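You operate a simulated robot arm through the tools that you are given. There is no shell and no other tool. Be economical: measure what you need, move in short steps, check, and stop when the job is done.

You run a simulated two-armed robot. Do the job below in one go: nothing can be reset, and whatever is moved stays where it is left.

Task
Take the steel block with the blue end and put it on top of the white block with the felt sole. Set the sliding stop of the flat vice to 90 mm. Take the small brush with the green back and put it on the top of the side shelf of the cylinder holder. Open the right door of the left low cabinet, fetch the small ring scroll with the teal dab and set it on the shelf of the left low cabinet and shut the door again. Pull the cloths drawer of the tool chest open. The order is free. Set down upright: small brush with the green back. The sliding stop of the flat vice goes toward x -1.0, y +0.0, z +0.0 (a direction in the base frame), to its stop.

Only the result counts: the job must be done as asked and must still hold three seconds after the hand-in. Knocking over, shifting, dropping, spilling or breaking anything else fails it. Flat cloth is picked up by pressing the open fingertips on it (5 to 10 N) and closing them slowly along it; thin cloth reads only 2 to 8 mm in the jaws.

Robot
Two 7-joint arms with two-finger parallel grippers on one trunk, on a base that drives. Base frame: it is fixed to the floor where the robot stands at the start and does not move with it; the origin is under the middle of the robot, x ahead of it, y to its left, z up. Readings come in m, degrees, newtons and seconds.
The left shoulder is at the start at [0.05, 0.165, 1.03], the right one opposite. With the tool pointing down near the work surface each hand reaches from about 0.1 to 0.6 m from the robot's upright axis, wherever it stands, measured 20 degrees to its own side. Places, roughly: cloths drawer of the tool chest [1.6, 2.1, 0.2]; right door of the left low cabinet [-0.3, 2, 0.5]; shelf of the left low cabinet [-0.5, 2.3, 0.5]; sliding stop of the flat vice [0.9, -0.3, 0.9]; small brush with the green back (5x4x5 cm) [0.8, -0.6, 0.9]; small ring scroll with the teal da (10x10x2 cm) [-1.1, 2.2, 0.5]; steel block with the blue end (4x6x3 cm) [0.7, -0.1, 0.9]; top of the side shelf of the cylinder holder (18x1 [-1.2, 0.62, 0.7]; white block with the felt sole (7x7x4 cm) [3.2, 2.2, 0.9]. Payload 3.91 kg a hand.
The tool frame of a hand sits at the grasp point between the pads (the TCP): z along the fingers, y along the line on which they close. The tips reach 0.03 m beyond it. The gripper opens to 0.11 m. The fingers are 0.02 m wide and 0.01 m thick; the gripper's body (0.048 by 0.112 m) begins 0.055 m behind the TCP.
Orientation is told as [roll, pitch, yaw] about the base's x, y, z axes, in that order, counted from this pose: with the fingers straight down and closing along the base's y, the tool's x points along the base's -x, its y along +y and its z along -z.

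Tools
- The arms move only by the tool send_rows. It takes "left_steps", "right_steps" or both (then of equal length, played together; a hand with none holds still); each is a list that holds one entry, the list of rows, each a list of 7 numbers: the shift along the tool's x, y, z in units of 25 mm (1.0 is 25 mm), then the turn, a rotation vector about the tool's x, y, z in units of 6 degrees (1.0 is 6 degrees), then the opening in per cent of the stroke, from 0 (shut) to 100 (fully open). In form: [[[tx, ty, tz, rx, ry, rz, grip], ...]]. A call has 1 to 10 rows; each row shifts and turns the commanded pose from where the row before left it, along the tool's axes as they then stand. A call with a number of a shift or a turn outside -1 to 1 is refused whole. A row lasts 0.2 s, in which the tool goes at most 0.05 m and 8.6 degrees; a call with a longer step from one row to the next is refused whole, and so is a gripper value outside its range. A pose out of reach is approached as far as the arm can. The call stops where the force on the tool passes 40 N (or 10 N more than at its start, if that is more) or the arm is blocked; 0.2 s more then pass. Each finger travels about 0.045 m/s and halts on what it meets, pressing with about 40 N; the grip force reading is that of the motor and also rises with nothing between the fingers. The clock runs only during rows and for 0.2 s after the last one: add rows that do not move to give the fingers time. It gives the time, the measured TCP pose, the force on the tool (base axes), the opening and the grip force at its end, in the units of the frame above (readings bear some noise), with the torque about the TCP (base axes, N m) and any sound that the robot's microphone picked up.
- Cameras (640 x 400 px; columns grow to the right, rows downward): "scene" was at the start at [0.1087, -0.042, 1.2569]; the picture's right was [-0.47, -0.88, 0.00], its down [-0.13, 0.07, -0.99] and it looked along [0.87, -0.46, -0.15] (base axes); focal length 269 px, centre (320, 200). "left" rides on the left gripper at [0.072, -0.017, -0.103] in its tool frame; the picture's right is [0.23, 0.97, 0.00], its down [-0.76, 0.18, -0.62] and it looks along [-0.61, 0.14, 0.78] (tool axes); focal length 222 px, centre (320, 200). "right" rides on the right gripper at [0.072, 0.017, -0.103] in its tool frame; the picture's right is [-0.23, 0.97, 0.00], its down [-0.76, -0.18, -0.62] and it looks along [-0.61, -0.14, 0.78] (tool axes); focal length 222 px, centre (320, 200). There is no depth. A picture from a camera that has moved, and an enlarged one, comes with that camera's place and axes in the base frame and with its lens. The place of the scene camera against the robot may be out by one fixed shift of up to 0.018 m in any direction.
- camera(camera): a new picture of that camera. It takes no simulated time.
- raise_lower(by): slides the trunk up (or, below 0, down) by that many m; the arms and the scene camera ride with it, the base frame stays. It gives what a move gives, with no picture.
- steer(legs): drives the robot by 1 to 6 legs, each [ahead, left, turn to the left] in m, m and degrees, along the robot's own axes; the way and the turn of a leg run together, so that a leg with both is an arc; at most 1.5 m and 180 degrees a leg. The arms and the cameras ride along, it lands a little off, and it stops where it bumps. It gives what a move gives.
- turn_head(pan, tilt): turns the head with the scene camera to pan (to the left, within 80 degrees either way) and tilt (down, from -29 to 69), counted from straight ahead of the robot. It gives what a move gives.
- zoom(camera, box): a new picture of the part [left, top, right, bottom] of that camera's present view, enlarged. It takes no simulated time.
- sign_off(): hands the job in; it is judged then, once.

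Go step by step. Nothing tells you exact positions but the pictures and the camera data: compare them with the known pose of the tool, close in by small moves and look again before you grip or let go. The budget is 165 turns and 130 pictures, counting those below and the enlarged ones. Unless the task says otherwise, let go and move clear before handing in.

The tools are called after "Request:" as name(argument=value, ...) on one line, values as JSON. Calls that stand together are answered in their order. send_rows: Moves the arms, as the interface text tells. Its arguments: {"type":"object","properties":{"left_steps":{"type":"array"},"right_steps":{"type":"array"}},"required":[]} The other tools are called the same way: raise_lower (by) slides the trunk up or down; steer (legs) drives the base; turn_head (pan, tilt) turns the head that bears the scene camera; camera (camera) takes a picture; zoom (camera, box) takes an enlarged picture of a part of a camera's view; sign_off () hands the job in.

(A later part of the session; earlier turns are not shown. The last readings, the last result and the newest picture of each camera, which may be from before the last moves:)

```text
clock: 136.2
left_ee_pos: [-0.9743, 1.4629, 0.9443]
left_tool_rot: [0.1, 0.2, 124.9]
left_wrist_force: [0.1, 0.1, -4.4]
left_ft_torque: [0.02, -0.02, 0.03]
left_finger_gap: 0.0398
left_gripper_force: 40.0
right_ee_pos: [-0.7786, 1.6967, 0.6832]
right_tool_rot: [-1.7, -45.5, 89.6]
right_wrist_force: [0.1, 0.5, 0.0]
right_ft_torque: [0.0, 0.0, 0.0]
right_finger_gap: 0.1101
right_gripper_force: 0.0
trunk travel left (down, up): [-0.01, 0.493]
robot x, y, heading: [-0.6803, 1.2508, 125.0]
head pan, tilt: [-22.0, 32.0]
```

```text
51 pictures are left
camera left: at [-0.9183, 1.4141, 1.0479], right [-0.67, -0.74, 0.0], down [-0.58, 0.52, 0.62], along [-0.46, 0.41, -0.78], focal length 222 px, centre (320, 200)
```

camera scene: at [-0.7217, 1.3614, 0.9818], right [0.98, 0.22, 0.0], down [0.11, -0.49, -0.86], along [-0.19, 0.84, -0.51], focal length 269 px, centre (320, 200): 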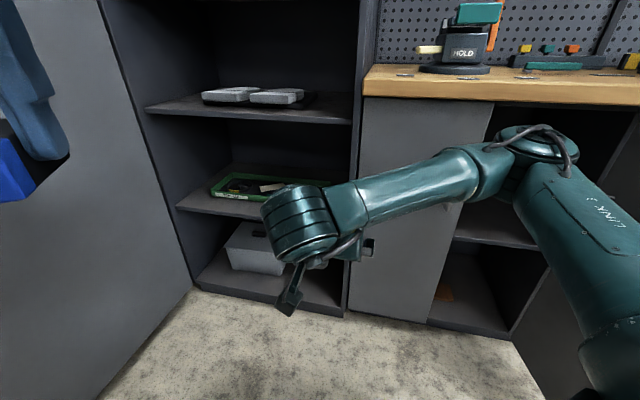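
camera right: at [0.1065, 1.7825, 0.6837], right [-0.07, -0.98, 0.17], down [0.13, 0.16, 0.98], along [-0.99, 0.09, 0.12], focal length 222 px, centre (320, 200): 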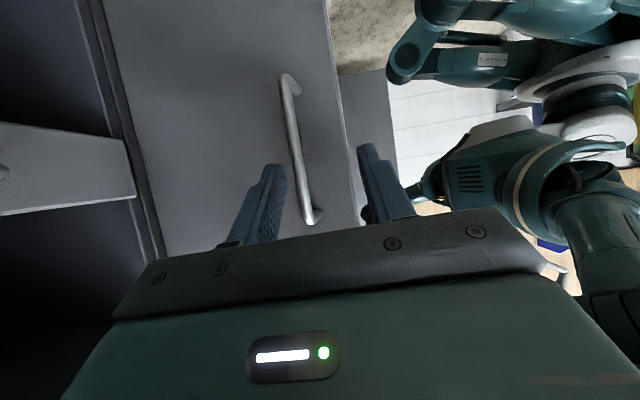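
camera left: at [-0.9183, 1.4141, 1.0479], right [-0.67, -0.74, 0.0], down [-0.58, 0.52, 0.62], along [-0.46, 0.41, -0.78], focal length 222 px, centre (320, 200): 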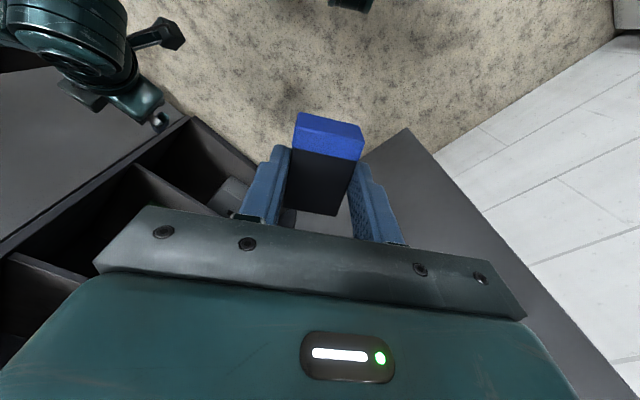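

The block is still seated properly. My right elbow sticks out, so I'll extend that hand forward-left first, then drive in a little.

Request:
send_rows(right_steps=[[[-0.5, 0.9, 0.5, 0, 0, 0, 100], [-0.5, 0.9, 0.5, 0, 0, 0, 100], [-0.5, 0.9, 0.5, 0, 0, 0, 100], [-0.5, 0.9, 0.5, 0, 0, 0, 100], [-0.5, 0.9, 0.5, 0, 0, 0, 100]]])

Request:
steer(legs=[[0.15, 0, 0]])

Request:
camera(camera="scene")

Request:
camera(camera="right")

```text
clock: 137.4
left_ee_pos: [-0.9729, 1.4636, 0.9448]
left_tool_rot: [0.1, 0.2, 125.0]
left_wrist_force: [0.0, 0.4, -5.0]
left_ft_torque: [0.0, -0.01, 0.0]
left_finger_gap: 0.0395
left_gripper_force: 39.2
right_ee_pos: [-0.8879, 1.7885, 0.6816]
right_tool_rot: [-1.8, -45.5, 89.6]
right_wrist_force: [0.0, -0.2, -0.5]
right_ft_torque: [0.0, 0.01, -0.05]
right_finger_gap: 0.1099
right_gripper_force: 0.0
trunk travel left (down, up): [-0.01, 0.493]
robot x, y, heading: [-0.6833, 1.2497, 125.1]
head pan, tilt: [-22.0, 32.0]
```

```text
clock: 138.7
left_ee_pos: [-1.0591, 1.5852, 0.9438]
left_tool_rot: [0.0, 0.2, 125.0]
left_wrist_force: [0.8, 0.3, -4.8]
left_ft_torque: [0.02, 0.01, 0.0]
left_finger_gap: 0.0396
left_gripper_force: 39.8
right_ee_pos: [-0.9734, 1.9103, 0.681]
right_tool_rot: [-1.7, -45.5, 89.6]
right_wrist_force: [0.4, -0.8, -0.4]
right_ft_torque: [0.0, -0.01, -0.04]
right_finger_gap: 0.1102
right_gripper_force: 0.0
trunk travel left (down, up): [-0.01, 0.493]
robot x, y, heading: [-0.7654, 1.3683, 124.8]
head pan, tilt: [-22.0, 32.0]
```

```text
50 pictures are left
camera scene: at [-0.8076, 1.4833, 0.9794], right [0.97, 0.22, 0.0], down [0.12, -0.52, -0.85], along [-0.19, 0.83, -0.53], focal length 269 px, centre (320, 200)
```

scene: 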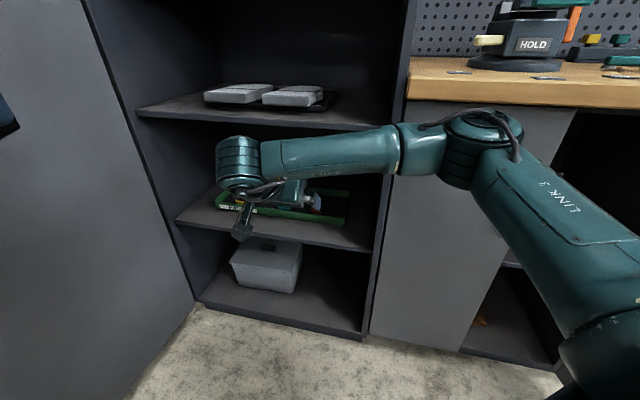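

```text
49 pictures are left
camera right: at [-0.9941, 1.7864, 0.7024], right [-0.97, 0.19, 0.14], down [0.16, 0.08, 0.98], along [0.17, 0.98, -0.11], focal length 222 px, centre (320, 200)
```

right: 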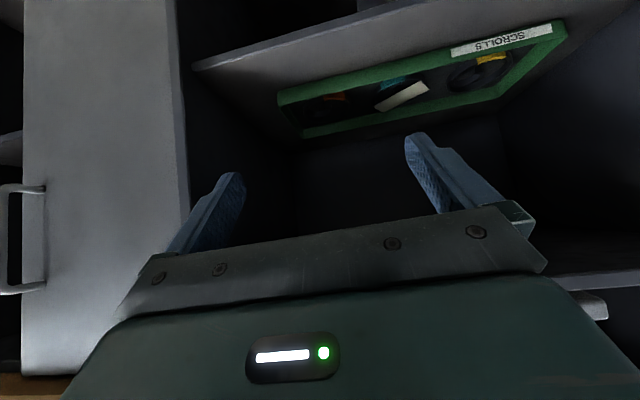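

The tray is in view; ring centre about (-1.07, 2.15). To keep the elbow from the bench I'll extend the arm to its limit first, then drive in by small amounts.

Request:
send_rows(right_steps=[[[-0.07, 0.6, 0.78, 0, 0, 0, 100], [-0.07, 0.6, 0.78, 0, 0, 0, 100], [-0.07, 0.6, 0.78, 0, 0, 0, 100], [-0.07, 0.6, 0.78, 0, 0, 0, 100]]])

Request:
steer(legs=[[0.05, 0, 0]])

Request:
camera(camera="scene")

Request:
camera(camera="right")

```text
clock: 139.7
left_ee_pos: [-1.0588, 1.5854, 0.9453]
left_tool_rot: [0.1, 0.2, 125.0]
left_wrist_force: [0.2, -0.4, -4.6]
left_ft_torque: [0.0, -0.02, 0.0]
left_finger_gap: 0.0395
left_gripper_force: 40.7
right_ee_pos: [-1.0294, 1.9727, 0.6321]
right_tool_rot: [-1.8, -45.5, 89.7]
right_wrist_force: [0.0, -0.3, 0.1]
right_ft_torque: [0.02, 0.05, 0.01]
right_finger_gap: 0.11
right_gripper_force: 0.0
trunk travel left (down, up): [-0.01, 0.493]
robot x, y, heading: [-0.773, 1.3711, 124.8]
head pan, tilt: [-22.0, 32.0]
```

```text
clock: 140.7
left_ee_pos: [-1.0871, 1.626, 0.9441]
left_tool_rot: [0.1, 0.2, 125.0]
left_wrist_force: [-0.3, -0.7, -5.4]
left_ft_torque: [0.0, -0.02, -0.01]
left_finger_gap: 0.0394
left_gripper_force: 40.6
right_ee_pos: [-1.0582, 2.0127, 0.6325]
right_tool_rot: [-1.7, -45.5, 89.7]
right_wrist_force: [0.2, -0.3, -0.3]
right_ft_torque: [-0.01, -0.02, 0.01]
right_finger_gap: 0.1101
right_gripper_force: 0.0
trunk travel left (down, up): [-0.01, 0.493]
robot x, y, heading: [-0.7986, 1.4153, 124.9]
head pan, tilt: [-22.0, 32.0]
```

```text
48 pictures are left
camera scene: at [-0.8362, 1.5242, 0.9794], right [0.97, 0.22, 0.0], down [0.12, -0.52, -0.85], along [-0.19, 0.83, -0.53], focal length 269 px, centre (320, 200)
```

scene: 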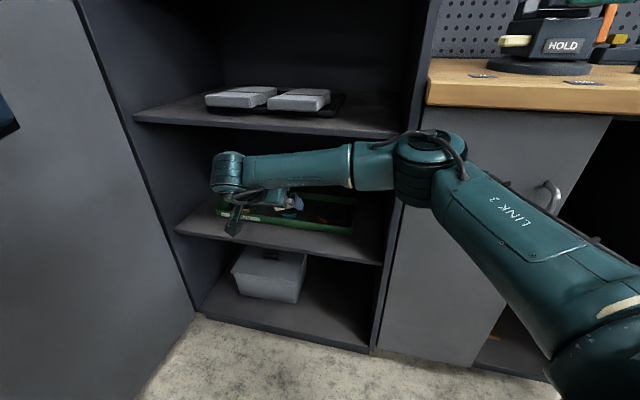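

```text
47 pictures are left
camera right: at [-1.0798, 1.889, 0.6522], right [-0.97, 0.19, 0.14], down [0.16, 0.08, 0.98], along [0.17, 0.98, -0.11], focal length 222 px, centre (320, 200)
```

right: 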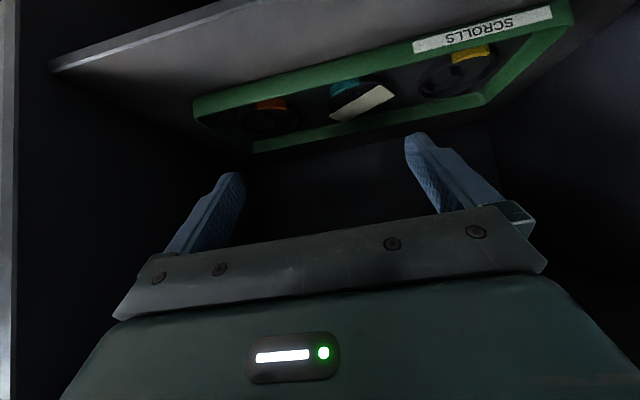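

Request:
zoom(camera="right", box=[220, 40, 520, 160])

```text
2.13 times, centred on (370, 100) of right
camera zoom: at [-1.0798, 1.889, 0.6522], right [-0.97, 0.19, 0.14], down [0.16, 0.08, 0.98], along [0.17, 0.98, -0.11], focal length 474 px, centre (213, 413)
```

zoom: 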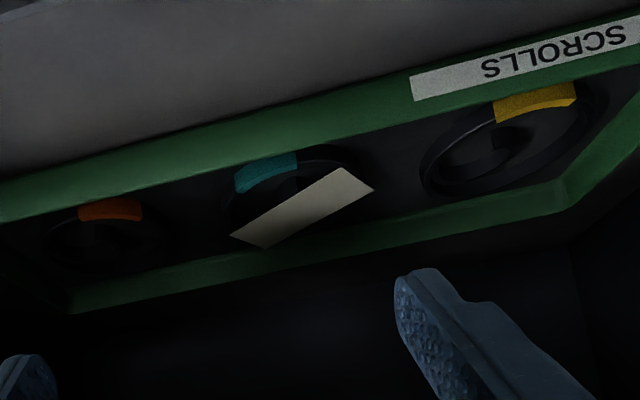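

Re-triangulating, the ring's top is at z≈0.48 and its centre about (-1.10, 2.21); the card lies across it at ~34° yaw, just within its diameter. So closing along that same 34° line lets the fingers straddle ring and card together. I'll yaw the hand accordingly and drive in 10 cm.

Request:
send_rows(right_steps=[[[0, 0, 0, -0.75, 0, -0.707, 100], [0, 0, 0, -0.75, 0, -0.707, 100], [0, 0, 0, -0.75, 0, -0.707, 100], [0, 0, 0, -0.75, 0, -0.707, 100], [0, 0, 0, -0.75, 0, -0.707, 100], [0, 0, 0, -0.55, 0, -0.5, 100]]])

Request:
steer(legs=[[0.1, 0, 0]])

Request:
camera(camera="right")

Request:
camera(camera="scene")

```text
clock: 142.1
left_ee_pos: [-1.087, 1.6258, 0.9448]
left_tool_rot: [0.1, 0.2, 125.0]
left_wrist_force: [0.2, 0.0, -4.1]
left_ft_torque: [-0.01, 0.0, -0.01]
left_finger_gap: 0.0394
left_gripper_force: 40.0
right_ee_pos: [-1.0582, 2.0134, 0.6326]
right_tool_rot: [-0.4, -45.1, 124.1]
right_wrist_force: [-0.1, -0.6, 0.0]
right_ft_torque: [0.03, 0.02, -0.01]
right_finger_gap: 0.1098
right_gripper_force: 0.1
trunk travel left (down, up): [-0.01, 0.493]
robot x, y, heading: [-0.795, 1.4134, 125.1]
head pan, tilt: [-22.0, 32.0]
```

```text
clock: 143.2
left_ee_pos: [-1.1436, 1.7081, 0.9443]
left_tool_rot: [0.1, 0.3, 125.1]
left_wrist_force: [-0.2, -1.1, -4.4]
left_ft_torque: [-0.03, -0.02, -0.01]
left_finger_gap: 0.0392
left_gripper_force: 40.6
right_ee_pos: [-1.1149, 2.0941, 0.6325]
right_tool_rot: [-0.3, -45.0, 124.0]
right_wrist_force: [0.4, 0.0, 0.4]
right_ft_torque: [0.02, 0.0, 0.01]
right_finger_gap: 0.1102
right_gripper_force: 0.0
trunk travel left (down, up): [-0.01, 0.493]
robot x, y, heading: [-0.853, 1.4941, 124.8]
head pan, tilt: [-22.0, 32.0]
```

```text
45 pictures are left
camera right: at [-1.0607, 1.9812, 0.6535], right [-0.9, -0.41, 0.16], down [0.09, 0.18, 0.98], along [-0.43, 0.9, -0.12], focal length 222 px, centre (320, 200)
```

right: 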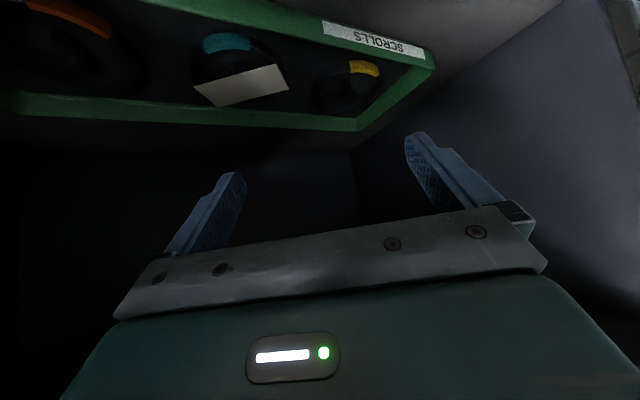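

```text
44 pictures are left
camera scene: at [-0.8931, 1.6056, 0.9794], right [0.97, 0.22, 0.0], down [0.12, -0.52, -0.85], along [-0.19, 0.83, -0.53], focal length 269 px, centre (320, 200)
```

scene: 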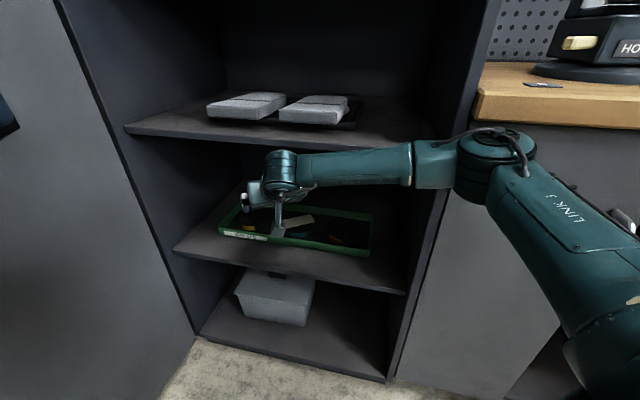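

Request:
zoom(camera="right", box=[150, 10, 330, 130])

```text
3.33 times, centred on (240, 70) of right
camera zoom: at [-1.0607, 1.9812, 0.6535], right [-0.9, -0.41, 0.16], down [0.09, 0.18, 0.98], along [-0.43, 0.9, -0.12], focal length 740 px, centre (587, 633)
```

zoom: 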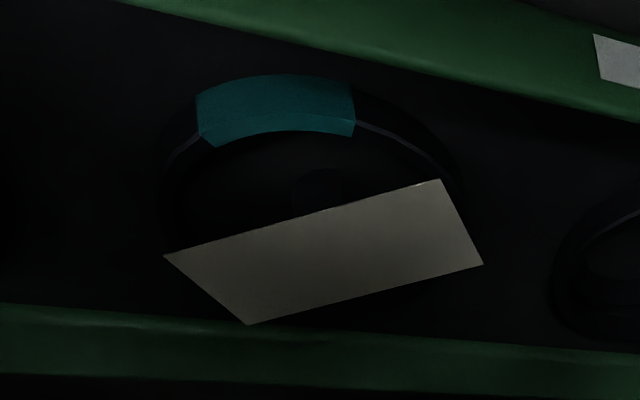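

The ring centre is (-1.098, 2.203), radius ≈0.047, and the card's front edge crosses near its middle. Gripping slightly in front of centre will clear the card. Lateral shift, a 5 cm drive, and a partial descent.

Request:
send_rows(right_steps=[[[0.3, -1, 0, 0, 0, 0, 100], [0.3, -1, 0, 0, 0, 0, 100], [0.3, -1, 0, 0, 0, 0, 100]]])

Request:
steer(legs=[[0.05, 0, 0]])

Request:
send_rows(right_steps=[[[0.7, 0, 0.6, 0, 0, 0, 100], [0.7, 0, 0.6, 0, 0, 0, 100], [0.7, 0, 0.6, 0, 0, 0, 100], [0.2, 0, 0.4, 0, 0, 0, 100]]])

Request:
camera(camera="right")

```text
clock: 144.0
left_ee_pos: [-1.1475, 1.6997, 0.9456]
left_tool_rot: [-0.4, -0.1, 125.0]
left_wrist_force: [0.7, 0.7, -5.2]
left_ft_torque: [-0.01, -0.03, 0.01]
left_finger_gap: 0.0396
left_gripper_force: 39.6
right_ee_pos: [-1.0561, 2.1101, 0.623]
right_tool_rot: [-1.0, -45.4, 126.0]
right_wrist_force: [0.0, -0.7, 0.7]
right_ft_torque: [-0.02, 0.0, -0.02]
right_finger_gap: 0.1102
right_gripper_force: 0.1
trunk travel left (down, up): [-0.01, 0.493]
robot x, y, heading: [-0.8526, 1.4925, 124.9]
head pan, tilt: [-22.0, 32.0]
```

```text
clock: 144.7
left_ee_pos: [-1.1472, 1.7026, 0.945]
left_tool_rot: [-0.1, -0.1, 125.0]
left_wrist_force: [0.1, -0.1, -4.6]
left_ft_torque: [0.02, 0.02, 0.0]
left_finger_gap: 0.0395
left_gripper_force: 40.3
right_ee_pos: [-1.0579, 2.1065, 0.6259]
right_tool_rot: [-0.3, -45.7, 126.2]
right_wrist_force: [0.1, 0.6, -0.7]
right_ft_torque: [-0.01, 0.03, 0.03]
right_finger_gap: 0.1102
right_gripper_force: 0.0
trunk travel left (down, up): [-0.01, 0.493]
robot x, y, heading: [-0.8566, 1.4903, 124.8]
head pan, tilt: [-22.0, 32.0]
stopped in leg 1: the robot was blocked; the commanded pose is now the measured one
```

```text
clock: 145.7
left_ee_pos: [-1.1468, 1.7049, 0.945]
left_tool_rot: [-0.1, 0.0, 125.0]
left_wrist_force: [0.1, -1.1, -5.0]
left_ft_torque: [-0.04, -0.04, -0.03]
left_finger_gap: 0.0394
left_gripper_force: 40.1
right_ee_pos: [-1.0546, 2.1092, 0.5415]
right_tool_rot: [-0.4, -45.2, 126.1]
right_wrist_force: [-0.1, -0.7, 0.2]
right_ft_torque: [-0.01, 0.01, 0.02]
right_finger_gap: 0.11
right_gripper_force: 0.0
trunk travel left (down, up): [-0.01, 0.493]
robot x, y, heading: [-0.8546, 1.4953, 124.9]
head pan, tilt: [-22.0, 32.0]
```

```text
42 pictures are left
camera right: at [-0.9965, 1.9974, 0.5615], right [-0.89, -0.44, 0.15], down [0.09, 0.17, 0.98], along [-0.46, 0.88, -0.12], focal length 222 px, centre (320, 200)
```

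right: 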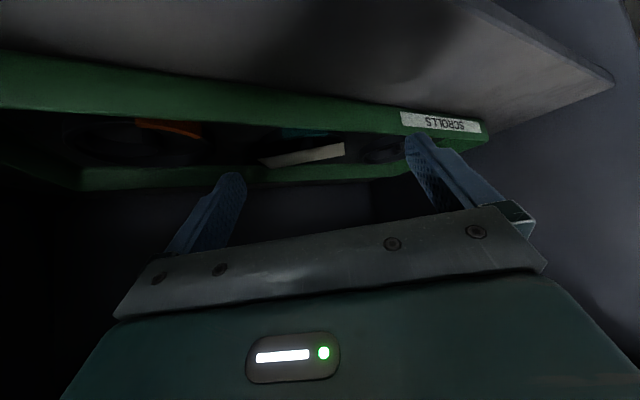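

The base is blocked (elbow side), but the arm itself can still extend. I'll reach forward level, then descend.

Request:
send_rows(right_steps=[[[-0.45, -0.2, 0.45, 0, 0, 0, 100], [-0.45, -0.2, 0.45, 0, 0, 0, 100], [-0.45, -0.2, 0.45, 0, 0, 0, 100], [-0.45, -0.1, 0.45, 0, 0, 0, 100]]])

Request:
camera(camera="right")

Request:
camera(camera="scene")

```text
clock: 146.9
left_ee_pos: [-1.1394, 1.6904, 0.9482]
left_tool_rot: [-0.2, -0.3, 124.1]
left_wrist_force: [1.3, -0.2, -4.2]
left_ft_torque: [0.03, 0.03, -0.01]
left_finger_gap: 0.0395
left_gripper_force: 39.9
right_ee_pos: [-1.0543, 2.1591, 0.5426]
right_tool_rot: [-0.9, -45.0, 124.8]
right_wrist_force: [1.0, -0.1, -0.4]
right_ft_torque: [0.01, 0.02, 0.01]
right_finger_gap: 0.11
right_gripper_force: 0.1
trunk travel left (down, up): [-0.01, 0.493]
robot x, y, heading: [-0.8532, 1.4768, 124.0]
head pan, tilt: [-22.0, 32.0]
stopped in row 4 (right hand): the arm was blocked; the commanded pose is now the measured one
```

```text
41 pictures are left
camera right: at [-0.9991, 2.0462, 0.5629], right [-0.9, -0.42, 0.15], down [0.08, 0.17, 0.98], along [-0.43, 0.89, -0.12], focal length 222 px, centre (320, 200)
```

right: 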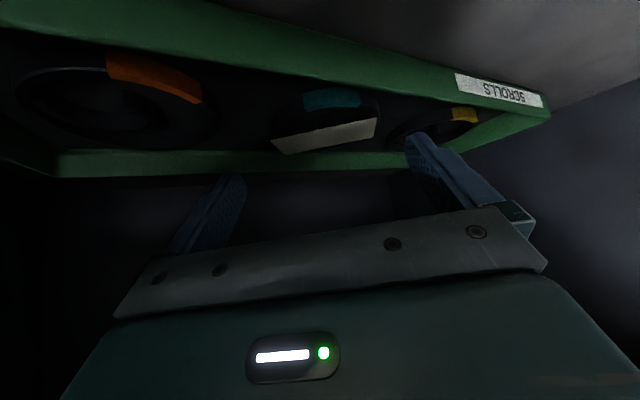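

```text
40 pictures are left
camera scene: at [-0.8902, 1.5832, 0.9821], right [0.98, 0.21, 0.0], down [0.11, -0.51, -0.85], along [-0.18, 0.84, -0.52], focal length 269 px, centre (320, 200)
```

scene: 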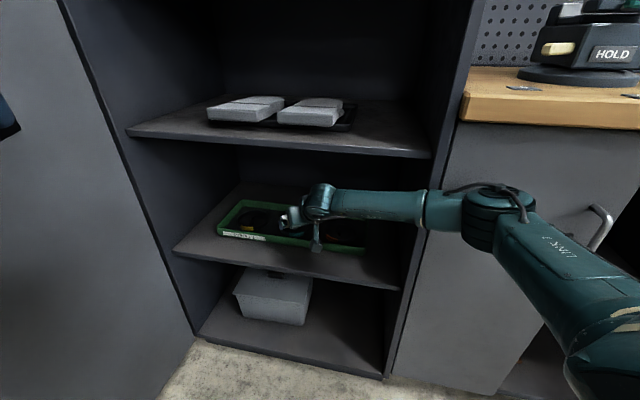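

The forearm meets the cabinet's side wall; this ring suits the left arm better. So I'll retreat, deliver the steel block first, do the drawer, and return with the left hand free.

Request:
send_rows(right_steps=[[[-0.3, 0.1, -0.8, 0, 0, 0, 100], [-0.3, 0.1, -0.8, 0, 0, 0, 100], [0, 0.1, -0.8, 0, 0, 0, 100], [0, 0.1, -0.8, 0, 0, 0, 60]]])

Request:
steer(legs=[[-0.45, 0, 0]])

Request:
turn_head(pan=-10, tilt=25)

Request:
camera(camera="scene")

```text
clock: 147.9
left_ee_pos: [-1.1433, 1.7009, 0.9456]
left_tool_rot: [0.2, 0.2, 124.3]
left_wrist_force: [0.3, 0.4, -4.2]
left_ft_torque: [-0.01, 0.03, -0.02]
left_finger_gap: 0.0394
left_gripper_force: 40.1
right_ee_pos: [-1.0416, 2.1258, 0.6007]
right_tool_rot: [-0.4, -44.6, 124.2]
right_wrist_force: [-0.2, 0.2, -0.1]
right_ft_torque: [-0.03, 0.02, 0.01]
right_finger_gap: 0.0751
right_gripper_force: 0.0
trunk travel left (down, up): [-0.01, 0.493]
robot x, y, heading: [-0.8534, 1.4856, 124.1]
head pan, tilt: [-22.0, 32.0]
```

```text
clock: 150.7
left_ee_pos: [-0.8873, 1.3244, 0.9442]
left_tool_rot: [0.3, 0.4, 124.2]
left_wrist_force: [0.1, -0.7, -5.4]
left_ft_torque: [0.03, 0.03, -0.01]
left_finger_gap: 0.0394
left_gripper_force: 40.5
right_ee_pos: [-0.7868, 1.7449, 0.596]
right_tool_rot: [-0.6, -44.2, 124.7]
right_wrist_force: [0.0, -0.5, 0.1]
right_ft_torque: [0.01, 0.01, 0.02]
right_finger_gap: 0.066
right_gripper_force: 0.1
trunk travel left (down, up): [-0.01, 0.493]
robot x, y, heading: [-0.5995, 1.1052, 124.3]
head pan, tilt: [-22.0, 32.0]
```

```text
clock: 151.4
left_ee_pos: [-0.8866, 1.3244, 0.9433]
left_tool_rot: [0.2, 0.3, 124.3]
left_wrist_force: [-1.1, 0.9, -4.5]
left_ft_torque: [-0.01, 0.01, 0.0]
left_finger_gap: 0.0395
left_gripper_force: 39.5
right_ee_pos: [-0.7872, 1.7457, 0.5961]
right_tool_rot: [-0.5, -44.1, 124.7]
right_wrist_force: [0.0, -0.5, -0.7]
right_ft_torque: [-0.01, -0.01, -0.01]
right_finger_gap: 0.066
right_gripper_force: 0.0
trunk travel left (down, up): [-0.01, 0.493]
robot x, y, heading: [-0.5989, 1.1033, 124.0]
head pan, tilt: [-10.0, 25.0]
```

```text
39 pictures are left
camera scene: at [-0.6567, 1.2154, 0.9904], right [0.91, 0.41, 0.0], down [0.17, -0.39, -0.91], along [-0.37, 0.83, -0.42], focal length 269 px, centre (320, 200)
```

scene: 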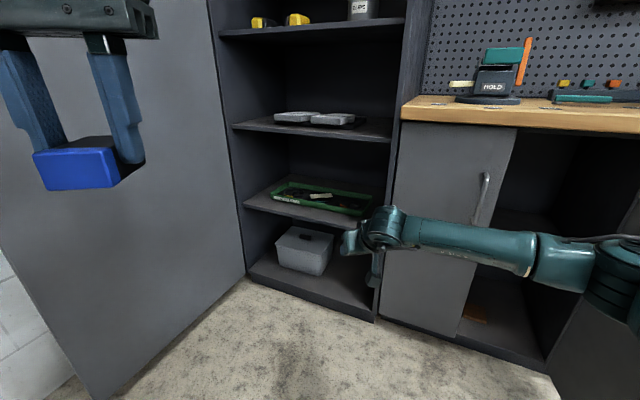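

All intact. I'll raise the trunk, back off a little more, and turn right to look along the way to the white block at the far end.

Request:
raise_lower(by=0.25)

Request:
steer(legs=[[-0.2, 0, 0], [0, 0, -110]])

Request:
turn_head(pan=0, tilt=20)

Request:
camera(camera="scene")

```text
clock: 154.0
left_ee_pos: [-0.8887, 1.3256, 1.1933]
left_tool_rot: [0.3, 0.3, 124.3]
left_wrist_force: [-0.1, -0.3, -5.1]
left_ft_torque: [0.02, -0.02, 0.03]
left_finger_gap: 0.0396
left_gripper_force: 40.1
right_ee_pos: [-0.7873, 1.7459, 0.8459]
right_tool_rot: [-0.5, -44.1, 124.7]
right_wrist_force: [0.1, 0.7, 0.4]
right_ft_torque: [-0.01, 0.01, 0.0]
right_finger_gap: 0.0661
right_gripper_force: 0.1
trunk travel left (down, up): [-0.26, 0.243]
robot x, y, heading: [-0.5995, 1.1059, 124.3]
head pan, tilt: [-10.0, 25.0]
```

```text
clock: 160.2
left_ee_pos: [-0.1805, 1.1336, 1.1952]
left_tool_rot: [0.2, 0.3, 13.8]
left_wrist_force: [0.3, -0.9, -4.6]
left_ft_torque: [0.0, 0.05, -0.02]
left_finger_gap: 0.0397
left_gripper_force: 40.0
right_ee_pos: [0.1768, 0.8925, 0.8455]
right_tool_rot: [-0.5, -44.0, 14.3]
right_wrist_force: [0.7, 0.7, 0.3]
right_ft_torque: [-0.04, 0.0, -0.02]
right_finger_gap: 0.0661
right_gripper_force: 0.1
trunk travel left (down, up): [-0.26, 0.243]
robot x, y, heading: [-0.4856, 0.9408, 13.6]
head pan, tilt: [-10.0, 25.0]
```

```text
clock: 160.9
left_ee_pos: [-0.1801, 1.1336, 1.1944]
left_tool_rot: [0.2, 0.3, 13.9]
left_wrist_force: [0.2, 0.5, -4.8]
left_ft_torque: [0.01, 0.01, -0.02]
left_finger_gap: 0.0396
left_gripper_force: 39.8
right_ee_pos: [0.1782, 0.8915, 0.846]
right_tool_rot: [-0.5, -44.1, 14.4]
right_wrist_force: [-0.7, -0.4, -0.4]
right_ft_torque: [0.04, 0.0, 0.02]
right_finger_gap: 0.0659
right_gripper_force: 0.2
trunk travel left (down, up): [-0.26, 0.243]
robot x, y, heading: [-0.4877, 0.9378, 13.7]
head pan, tilt: [0.0, 20.0]
```

```text
38 pictures are left
camera scene: at [-0.3705, 0.9705, 1.2485], right [0.24, -0.97, 0.0], down [-0.33, -0.08, -0.94], along [0.91, 0.22, -0.34], focal length 269 px, centre (320, 200)
```

scene: 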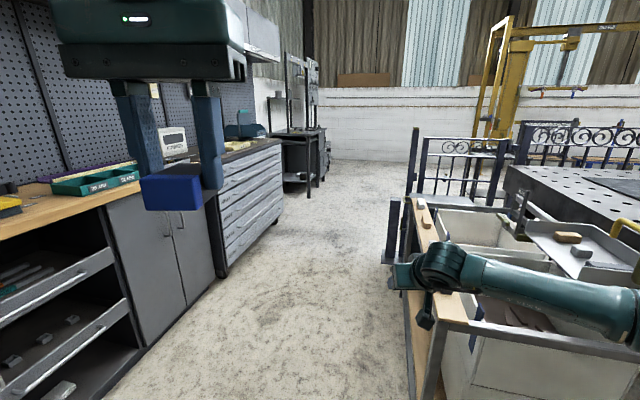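

The corridor between the cart (y<0.87) and the cabinets (y>2.04) is clear. I'll straighten up, sidestep to its middle and drive east.

Request:
steer(legs=[[0, 0, -13.5], [0, 0.47, 0], [1.5, 0, 0], [1.1, 0, 0]])

Request:
turn_head(pan=22, tilt=22)

Request:
camera(camera="scene")

```text
clock: 178.7
left_ee_pos: [2.4467, 1.5281, 1.1938]
left_tool_rot: [0.2, 0.4, 0.2]
left_wrist_force: [0.3, -0.3, -4.3]
left_ft_torque: [-0.01, 0.02, -0.03]
left_finger_gap: 0.0394
left_gripper_force: 39.4
right_ee_pos: [2.7392, 1.209, 0.8459]
right_tool_rot: [-0.5, -44.0, 0.6]
right_wrist_force: [0.0, 0.4, 0.4]
right_ft_torque: [0.0, 0.01, -0.02]
right_finger_gap: 0.066
right_gripper_force: 0.0
trunk travel left (down, up): [-0.26, 0.243]
robot x, y, heading: [2.1033, 1.4147, 0.2]
head pan, tilt: [0.0, 20.0]
```

```text
clock: 179.5
left_ee_pos: [2.4469, 1.529, 1.1938]
left_tool_rot: [0.2, 0.3, 0.3]
left_wrist_force: [0.1, -1.2, -4.5]
left_ft_torque: [-0.03, 0.05, 0.01]
left_finger_gap: 0.0397
left_gripper_force: 40.0
right_ee_pos: [2.739, 1.2092, 0.8451]
right_tool_rot: [-0.5, -44.1, 0.6]
right_wrist_force: [0.1, 0.4, -0.4]
right_ft_torque: [0.01, 0.02, 0.0]
right_finger_gap: 0.0659
right_gripper_force: 0.2
trunk travel left (down, up): [-0.26, 0.243]
robot x, y, heading: [2.1023, 1.4111, 0.2]
head pan, tilt: [22.0, 22.0]
```

```text
37 pictures are left
camera scene: at [2.2175, 1.4488, 1.2453], right [0.38, -0.93, 0.0], down [-0.35, -0.14, -0.93], along [0.86, 0.35, -0.37], focal length 269 px, centre (320, 200)
```

scene: 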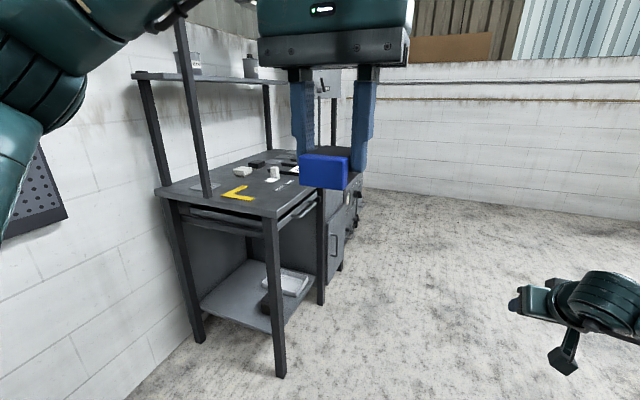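

Request:
zoom(camera="scene", box=[150, 130, 330, 240])

```text
3.56 times, centred on (240, 185) of scene
camera zoom: at [2.2175, 1.4488, 1.2453], right [0.38, -0.93, 0.0], down [-0.35, -0.14, -0.93], along [0.86, 0.35, -0.37], focal length 955 px, centre (604, 253)
```

zoom: 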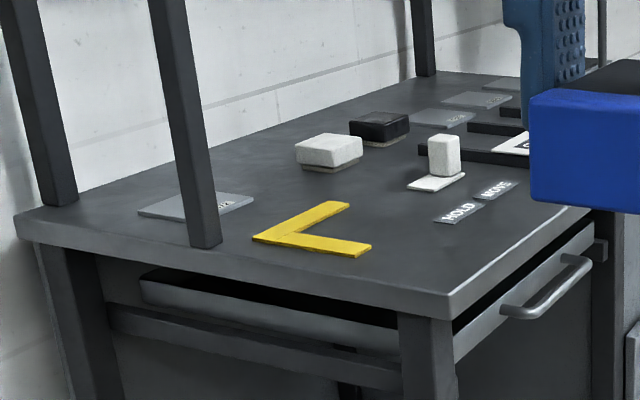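

The white felt-soled block is on the table at about (3.23, 2.26), its front edge at y≈1.88. I'll tuck the right hand in, drive alongside and turn left 50° so the left shoulder faces the table.

Request:
send_rows(right_steps=[[[0, -0.4, -1, 0, 0, 0, 60], [0, -0.4, -1, 0, 0, 0, 60], [0, -0.4, -1, 0, 0, 0, 60], [0, -0.4, -1, 0, 0, 0, 60], [0, -0.4, -1, 0, 0, 0, 60], [0, -0.4, -1, 0, 0, 0, 60], [0, -0.4, -1, 0, 0, 0, 60], [0, -0.4, -1, 0, 0, 0, 60], [0, -0.4, -1, 0, 0, 0, 60], [0, -0.4, -1, 0, 0, 0, 60]]])

Request:
steer(legs=[[0.98, 0.05, 0], [0, 0, 50]])

Request:
turn_head(pan=25, tilt=35)

Request:
camera(camera="scene")

```text
clock: 181.7
left_ee_pos: [2.4459, 1.5292, 1.1926]
left_tool_rot: [0.2, 0.2, 0.1]
left_wrist_force: [0.8, 0.3, -5.3]
left_ft_torque: [0.0, 0.01, -0.04]
left_finger_gap: 0.0395
left_gripper_force: 39.8
right_ee_pos: [2.5642, 1.1096, 1.026]
right_tool_rot: [-0.5, -44.1, 0.7]
right_wrist_force: [0.4, 0.2, -0.8]
right_ft_torque: [-0.01, 0.0, 0.0]
right_finger_gap: 0.0658
right_gripper_force: 0.0
trunk travel left (down, up): [-0.26, 0.243]
robot x, y, heading: [2.1062, 1.4146, 0.2]
head pan, tilt: [22.0, 22.0]
```

```text
clock: 189.1
left_ee_pos: [3.2261, 1.7976, 1.1949]
left_tool_rot: [0.1, 0.3, 49.1]
left_wrist_force: [-0.4, 0.3, -5.5]
left_ft_torque: [-0.02, -0.01, -0.01]
left_finger_gap: 0.0396
left_gripper_force: 40.5
right_ee_pos: [3.6191, 1.611, 1.0251]
right_tool_rot: [-0.6, -44.2, 49.7]
right_wrist_force: [-0.4, 0.1, -0.1]
right_ft_torque: [-0.01, 0.01, 0.01]
right_finger_gap: 0.0661
right_gripper_force: 0.1
trunk travel left (down, up): [-0.26, 0.243]
robot x, y, heading: [3.0867, 1.4619, 49.0]
head pan, tilt: [22.0, 22.0]
```

```text
clock: 189.8
left_ee_pos: [3.2264, 1.797, 1.1938]
left_tool_rot: [0.2, 0.3, 49.2]
left_wrist_force: [1.2, 0.1, -5.2]
left_ft_torque: [-0.02, 0.03, -0.01]
left_finger_gap: 0.0396
left_gripper_force: 40.1
right_ee_pos: [3.6204, 1.6108, 1.0253]
right_tool_rot: [-0.4, -44.0, 49.5]
right_wrist_force: [-0.4, 0.3, 0.7]
right_ft_torque: [0.03, 0.0, -0.01]
right_finger_gap: 0.0661
right_gripper_force: 0.0
trunk travel left (down, up): [-0.26, 0.243]
robot x, y, heading: [3.0884, 1.4637, 48.8]
head pan, tilt: [25.0, 35.0]
```

```text
35 pictures are left
camera scene: at [3.1293, 1.5708, 1.2248], right [0.96, -0.28, 0.0], down [-0.16, -0.55, -0.82], along [0.23, 0.79, -0.57], focal length 269 px, centre (320, 200)
```

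scene: 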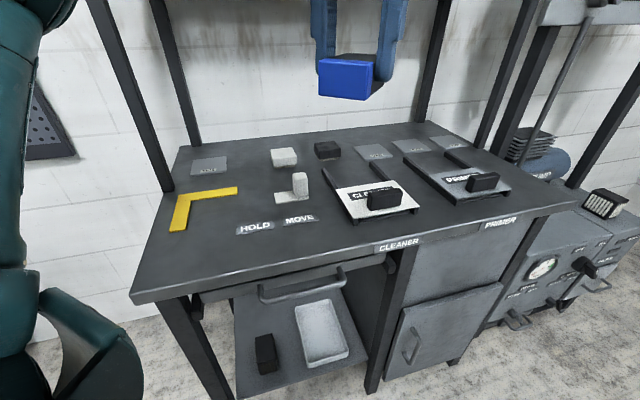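

White block top is at about (3.224, 2.257, 0.90). I'll close up to the table (front edge y≈1.89) and turn slightly right so the left shoulder leads.

Request:
steer(legs=[[0.19, -0.02, 0], [0, 0, -9]])

Request:
send_rows(left_steps=[[[0, 1, 0, 0, 0, -0.8, 20], [0, 1, 0, 0, 0, -0.8, 20], [0, 1, 0, 0, 0, -0.8, 20], [0, 1, 0, 0, 0, -0.8, 20], [0, 0.6, 0, 0, 0, -0.8, 20], [0, 0, 0.5, 0, 0, -0.8, 20], [0, 0, 0.5, 0, 0, -0.8, 20], [0, 0, 0.5, 0, 0, -0.8, 20], [0, 0, 0.5, 0, 0, -0.8, 20], [0, 0, 0.5, 0, 0, -0.8, 20]]])

```text
clock: 192.0
left_ee_pos: [3.4172, 1.9012, 1.1933]
left_tool_rot: [0.2, 0.3, 40.1]
left_wrist_force: [1.0, 0.5, -5.6]
left_ft_torque: [-0.01, 0.01, 0.01]
left_finger_gap: 0.0396
left_gripper_force: 40.1
right_ee_pos: [3.7774, 1.6554, 1.025]
right_tool_rot: [-0.4, -44.1, 40.5]
right_wrist_force: [0.0, 0.2, 0.8]
right_ft_torque: [0.0, -0.04, -0.02]
right_finger_gap: 0.0661
right_gripper_force: 0.2
trunk travel left (down, up): [-0.26, 0.243]
robot x, y, heading: [3.2272, 1.5928, 40.0]
head pan, tilt: [25.0, 35.0]
```

```text
clock: 194.2
left_ee_pos: [3.3306, 1.9765, 1.1319]
left_tool_rot: [0.2, 0.0, 88.1]
left_wrist_force: [-0.7, -0.4, -5.1]
left_ft_torque: [0.01, -0.02, 0.02]
left_finger_gap: 0.0397
left_gripper_force: 40.4
right_ee_pos: [3.7763, 1.6552, 1.0254]
right_tool_rot: [-0.6, -44.1, 40.5]
right_wrist_force: [-0.1, -0.4, 0.7]
right_ft_torque: [-0.02, -0.02, 0.01]
right_finger_gap: 0.066
right_gripper_force: 0.0
trunk travel left (down, up): [-0.26, 0.243]
robot x, y, heading: [3.231, 1.5926, 40.0]
head pan, tilt: [25.0, 35.0]
```

Request:
send_rows(left_steps=[[[-1, 0.43, 0.4, 0, 0, -0.3, 20], [-1, 0.43, 0.4, 0, 0, 0, 20], [-1, 0.43, 0.4, 0, 0, 0, 20], [-1, 0.43, 0.4, 0, 0, 0, 20], [-1, 0.43, 0.4, 0, 0, 0, 20], [-1, 0.43, 0.4, 0, 0, 0, 20], [-1, 0.43, 0.4, 0, 0, 0, 20], [-1, 0.43, 0.4, 0, 0, 0, 20], [-1, 0.43, 0.4, 0, 0, 0, 20], [-1, 0.43, 0.4, 0, 0, 0, 20]]])

Request:
camera(camera="scene")

Request:
camera(camera="left")

```text
clock: 196.4
left_ee_pos: [3.2231, 2.2279, 1.0305]
left_tool_rot: [0.2, 0.2, 89.8]
left_wrist_force: [-0.4, -0.8, -5.2]
left_ft_torque: [-0.01, -0.03, -0.01]
left_finger_gap: 0.0397
left_gripper_force: 40.5
right_ee_pos: [3.7748, 1.6554, 1.0256]
right_tool_rot: [-0.4, -44.1, 40.5]
right_wrist_force: [-0.1, -0.5, 0.1]
right_ft_torque: [0.02, 0.0, -0.03]
right_finger_gap: 0.0659
right_gripper_force: 0.1
trunk travel left (down, up): [-0.26, 0.243]
robot x, y, heading: [3.2281, 1.5941, 39.8]
head pan, tilt: [25.0, 35.0]
```

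```text
34 pictures are left
camera scene: at [3.2851, 1.6938, 1.2247], right [0.91, -0.42, 0.0], down [-0.24, -0.52, -0.82], along [0.35, 0.74, -0.57], focal length 269 px, centre (320, 200)
```

scene: 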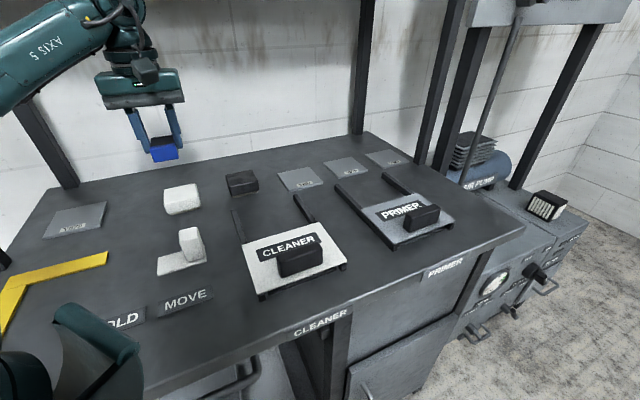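

```text
33 pictures are left
camera left: at [3.2402, 2.1563, 1.1336], right [-0.97, -0.22, 0.01], down [-0.17, 0.76, 0.62], along [-0.14, 0.61, -0.78], focal length 222 px, centre (320, 200)
```

left: 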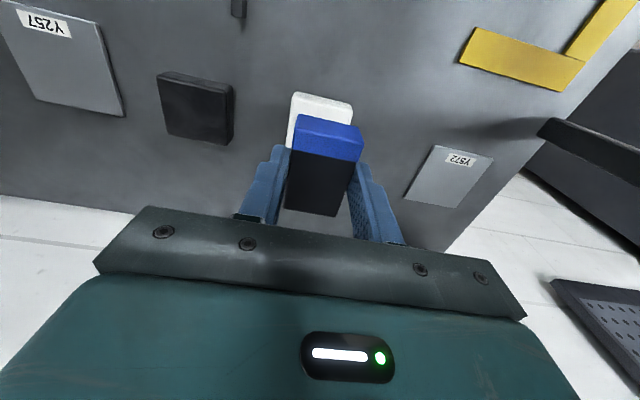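

Request:
zoom(camera="left", box=[250, 70, 400, 230])

Request:
zoom(camera="scene", box=[90, 90, 270, 230])

```text
2.50 times, centred on (325, 150) of left
camera zoom: at [3.2402, 2.1563, 1.1336], right [-0.97, -0.22, 0.01], down [-0.17, 0.76, 0.62], along [-0.14, 0.61, -0.78], focal length 555 px, centre (308, 325)
```

zoom: 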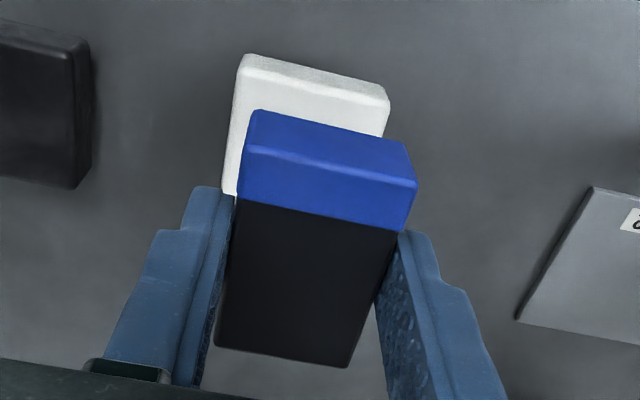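

```text
2.86 times, centred on (180, 160) of scene
camera zoom: at [3.2851, 1.6938, 1.2247], right [0.91, -0.42, 0.0], down [-0.24, -0.52, -0.82], along [0.35, 0.74, -0.57], focal length 768 px, centre (720, 314)
```

zoom: 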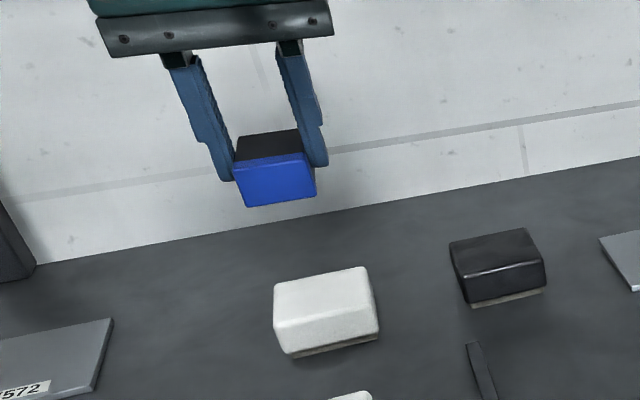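

The white block's centre is (3.2215, 2.258), top about z 0.888, square to the table; the held block is centred on my TCP. Move over it and descend to just above.

Request:
send_rows(left_steps=[[[-0.6, 0.03, 0, 0, 0, 0, 20], [-0.6, 0.03, 0, 0, 0, 0, 20], [0, 0, 0.7, 0, 0, 0, 20], [0, 0, 0.7, 0, 0, 0, 20], [0, 0, 0.7, 0, 0, 0, 20], [0, 0, 0.6, 0, 0, 0, 20], [0, 0, 0, 0, 0, 0, 20]]])

Request:
zoom(camera="scene", box=[90, 90, 270, 230])

```text
clock: 198.0
left_ee_pos: [3.221, 2.2582, 0.9654]
left_tool_rot: [0.3, 0.0, 89.8]
left_wrist_force: [0.5, -0.8, -5.0]
left_ft_torque: [-0.03, 0.01, 0.0]
left_finger_gap: 0.0398
left_gripper_force: 40.2
right_ee_pos: [3.7767, 1.6555, 1.0269]
right_tool_rot: [-0.5, -44.0, 40.5]
right_wrist_force: [-0.3, -0.2, -0.4]
right_ft_torque: [-0.01, -0.03, -0.02]
right_finger_gap: 0.0657
right_gripper_force: 0.0
trunk travel left (down, up): [-0.26, 0.243]
robot x, y, heading: [3.2287, 1.5875, 40.0]
head pan, tilt: [25.0, 35.0]
```

```text
2.86 times, centred on (180, 160) of scene
camera zoom: at [3.2852, 1.6935, 1.2247], right [0.91, -0.42, 0.0], down [-0.24, -0.52, -0.82], along [0.35, 0.74, -0.57], focal length 768 px, centre (720, 314)
```

zoom: 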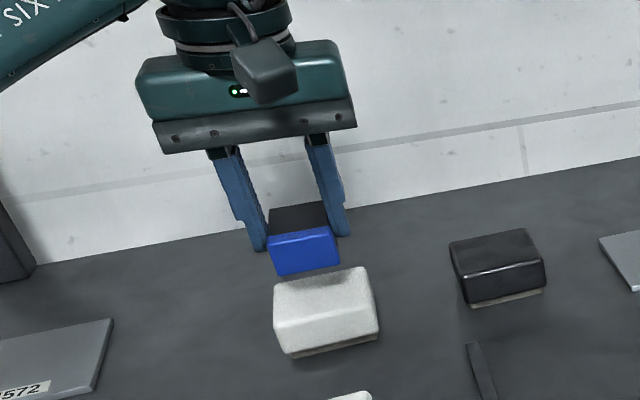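

Alignment looks right. Creep down until contact.

Request:
send_rows(left_steps=[[[0, 0, 0.4, 0, 0, 0, 20], [0, 0, 0.4, 0, 0, 0, 20], [0, 0, 0.3, 0, 0, 0, 20], [0, 0, 0.1, 0, 0, 0, 20], [0, 0, 0.1, 0, 0, 0, 20], [0, 0, 0, 0, 0, 0, 20]]])

Request:
zoom(camera="scene", box=[110, 110, 250, 220])

```text
clock: 199.4
left_ee_pos: [3.22, 2.2561, 0.9367]
left_tool_rot: [0.1, -0.3, 90.0]
left_wrist_force: [-1.5, 7.4, 22.2]
left_ft_torque: [-0.14, 0.03, -0.01]
left_finger_gap: 0.0395
left_gripper_force: 40.6
right_ee_pos: [3.776, 1.6548, 1.0268]
right_tool_rot: [-0.4, -44.3, 40.3]
right_wrist_force: [0.1, -0.3, 0.1]
right_ft_torque: [0.02, -0.01, -0.01]
right_finger_gap: 0.0661
right_gripper_force: 0.3
trunk travel left (down, up): [-0.26, 0.243]
robot x, y, heading: [3.2307, 1.5945, 40.1]
head pan, tilt: [25.0, 35.0]
```

```text
3.64 times, centred on (180, 165) of scene
camera zoom: at [3.285, 1.6916, 1.2253], right [0.91, -0.42, 0.0], down [-0.24, -0.52, -0.82], along [0.35, 0.74, -0.57], focal length 977 px, centre (829, 327)
```

zoom: 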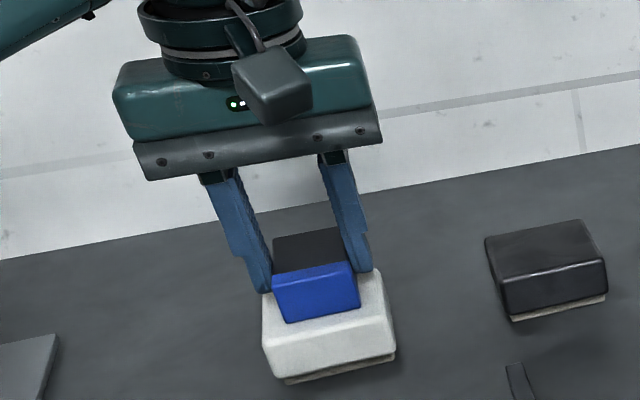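

Contact made, but the block sits about 14 mm too far back on the white block. I'll lift slightly, shift toward me and set it down again.

Request:
send_rows(left_steps=[[[0, 0, -0.4, 0, 0, 0, 20], [0.28, -0.06, 0, 0, 0, 0, 20], [0.28, -0.06, 0, 0, 0, 0, 20], [0, 0, 0, 0, 0, 0, 20]]])

Request:
zoom(camera="scene", box=[110, 110, 250, 220])

```text
clock: 200.4
left_ee_pos: [3.2229, 2.243, 0.9409]
left_tool_rot: [0.4, 0.2, 89.9]
left_wrist_force: [0.3, 0.2, -4.8]
left_ft_torque: [0.02, 0.03, -0.02]
left_finger_gap: 0.0397
left_gripper_force: 40.2
right_ee_pos: [3.7769, 1.6555, 1.026]
right_tool_rot: [-0.5, -44.1, 40.5]
right_wrist_force: [0.1, 0.5, 0.1]
right_ft_torque: [0.01, 0.03, 0.03]
right_finger_gap: 0.066
right_gripper_force: 0.1
trunk travel left (down, up): [-0.26, 0.243]
robot x, y, heading: [3.2289, 1.5961, 40.3]
head pan, tilt: [25.0, 35.0]
```

```text
3.64 times, centred on (180, 165) of scene
camera zoom: at [3.2852, 1.6935, 1.2247], right [0.91, -0.42, 0.0], down [-0.24, -0.52, -0.82], along [0.35, 0.74, -0.57], focal length 977 px, centre (829, 327)
```

zoom: 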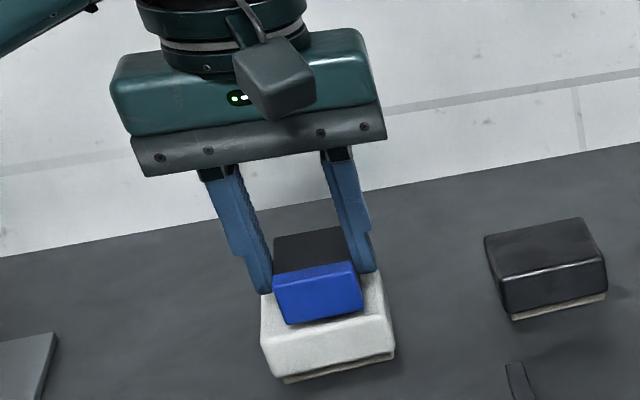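

Request:
send_rows(left_steps=[[[0.24, -0.04, 0, 0, 0, 0, 20], [0, 0, 0.08, 0, 0, 0, 20], [0, 0, 0.08, 0, 0, 0, 20], [0, 0, 0, 0, 0, 0, 20]]])

Request:
zoom(camera="scene", box=[110, 110, 250, 220])

```text
clock: 201.4
left_ee_pos: [3.226, 2.2373, 0.9396]
left_tool_rot: [0.3, 0.0, 89.9]
left_wrist_force: [-0.1, 0.5, -5.2]
left_ft_torque: [-0.01, -0.02, -0.01]
left_finger_gap: 0.0395
left_gripper_force: 40.4
right_ee_pos: [3.7763, 1.6557, 1.0255]
right_tool_rot: [-0.5, -44.1, 40.5]
right_wrist_force: [-0.4, 0.4, 0.1]
right_ft_torque: [0.01, 0.02, -0.02]
right_finger_gap: 0.066
right_gripper_force: 0.1
trunk travel left (down, up): [-0.26, 0.243]
robot x, y, heading: [3.2271, 1.5928, 39.9]
head pan, tilt: [25.0, 35.0]
```

```text
3.64 times, centred on (180, 165) of scene
camera zoom: at [3.2852, 1.6935, 1.2247], right [0.91, -0.42, 0.0], down [-0.24, -0.52, -0.82], along [0.35, 0.74, -0.57], focal length 977 px, centre (829, 327)
```

zoom: 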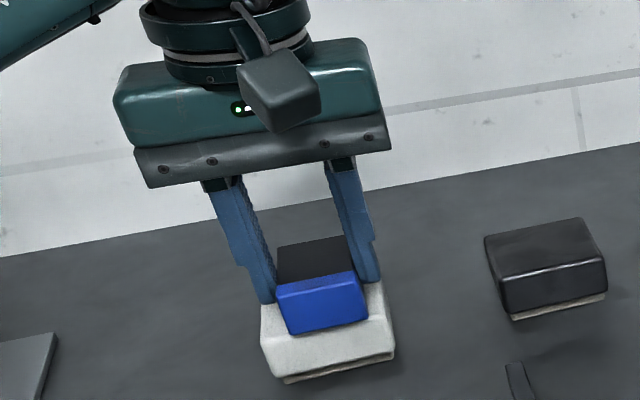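

Nearly flush with the front edge now; ease 3 mm back and lower to contact.

Request:
send_rows(left_steps=[[[-0.12, 0.04, 0, 0, 0, 0, 20], [0, 0, 0.06, 0, 0, 0, 20], [0, 0, 0.06, 0, 0, 0, 20], [0, 0, 0, 0, 0, 0, 20]]])

```text
clock: 202.4
left_ee_pos: [3.2228, 2.2396, 0.9348]
left_tool_rot: [0.1, -0.1, 89.9]
left_wrist_force: [-2.6, 1.3, 2.3]
left_ft_torque: [0.2, -0.06, 0.06]
left_finger_gap: 0.0395
left_gripper_force: 40.0
right_ee_pos: [3.7754, 1.6548, 1.0259]
right_tool_rot: [-0.5, -44.2, 40.5]
right_wrist_force: [-1.1, 0.6, -0.4]
right_ft_torque: [-0.02, 0.0, 0.02]
right_finger_gap: 0.0658
right_gripper_force: 0.0
trunk travel left (down, up): [-0.26, 0.243]
robot x, y, heading: [3.2289, 1.5929, 39.8]
head pan, tilt: [25.0, 35.0]
```

Light contact (about 7 N beyond the weight). Release slowly and rise straight up.

Request:
send_rows(left_steps=[[[0, 0, 0, 0, 0, 0, 37], [0, 0, 0, 0, 0, 0, 45], [0, 0, 0, 0, 0, 0, 56], [0, 0, 0, 0, 0, 0, 56], [0, 0, -0.5, 0, 0, 0, 56], [0, 0, -0.8, 0, 0, 0, 56], [0, 0, -0.8, 0, 0, 0, 56], [0, 0, -0.8, 0, 0, 0, 56], [0.6, 0, -0.8, 0, 0, 0, 56]]])

Request:
zoom(camera="scene", box=[110, 110, 250, 220])

```text
clock: 204.4
left_ee_pos: [3.2245, 2.2245, 1.0274]
left_tool_rot: [0.3, -0.1, 89.9]
left_wrist_force: [-0.3, 0.2, -0.8]
left_ft_torque: [0.0, -0.01, 0.0]
left_finger_gap: 0.0617
left_gripper_force: 0.0
right_ee_pos: [3.7769, 1.6559, 1.0252]
right_tool_rot: [-0.5, -44.2, 40.4]
right_wrist_force: [0.2, 0.1, 0.5]
right_ft_torque: [0.01, 0.0, -0.01]
right_finger_gap: 0.0661
right_gripper_force: 0.1
trunk travel left (down, up): [-0.26, 0.243]
robot x, y, heading: [3.2279, 1.5947, 40.3]
head pan, tilt: [25.0, 35.0]
```

```text
3.64 times, centred on (180, 165) of scene
camera zoom: at [3.2852, 1.6927, 1.2248], right [0.91, -0.42, 0.0], down [-0.24, -0.52, -0.82], along [0.35, 0.74, -0.57], focal length 977 px, centre (829, 327)
```

zoom: 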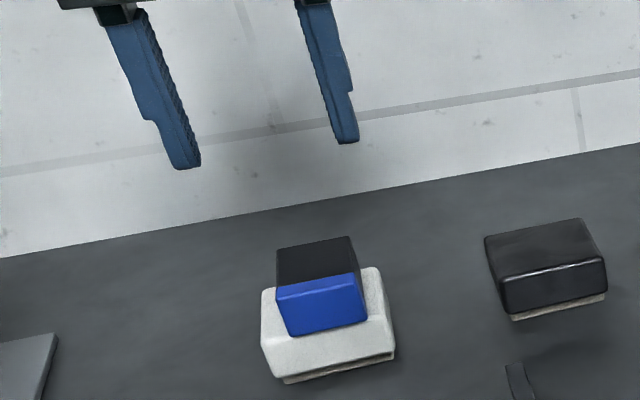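

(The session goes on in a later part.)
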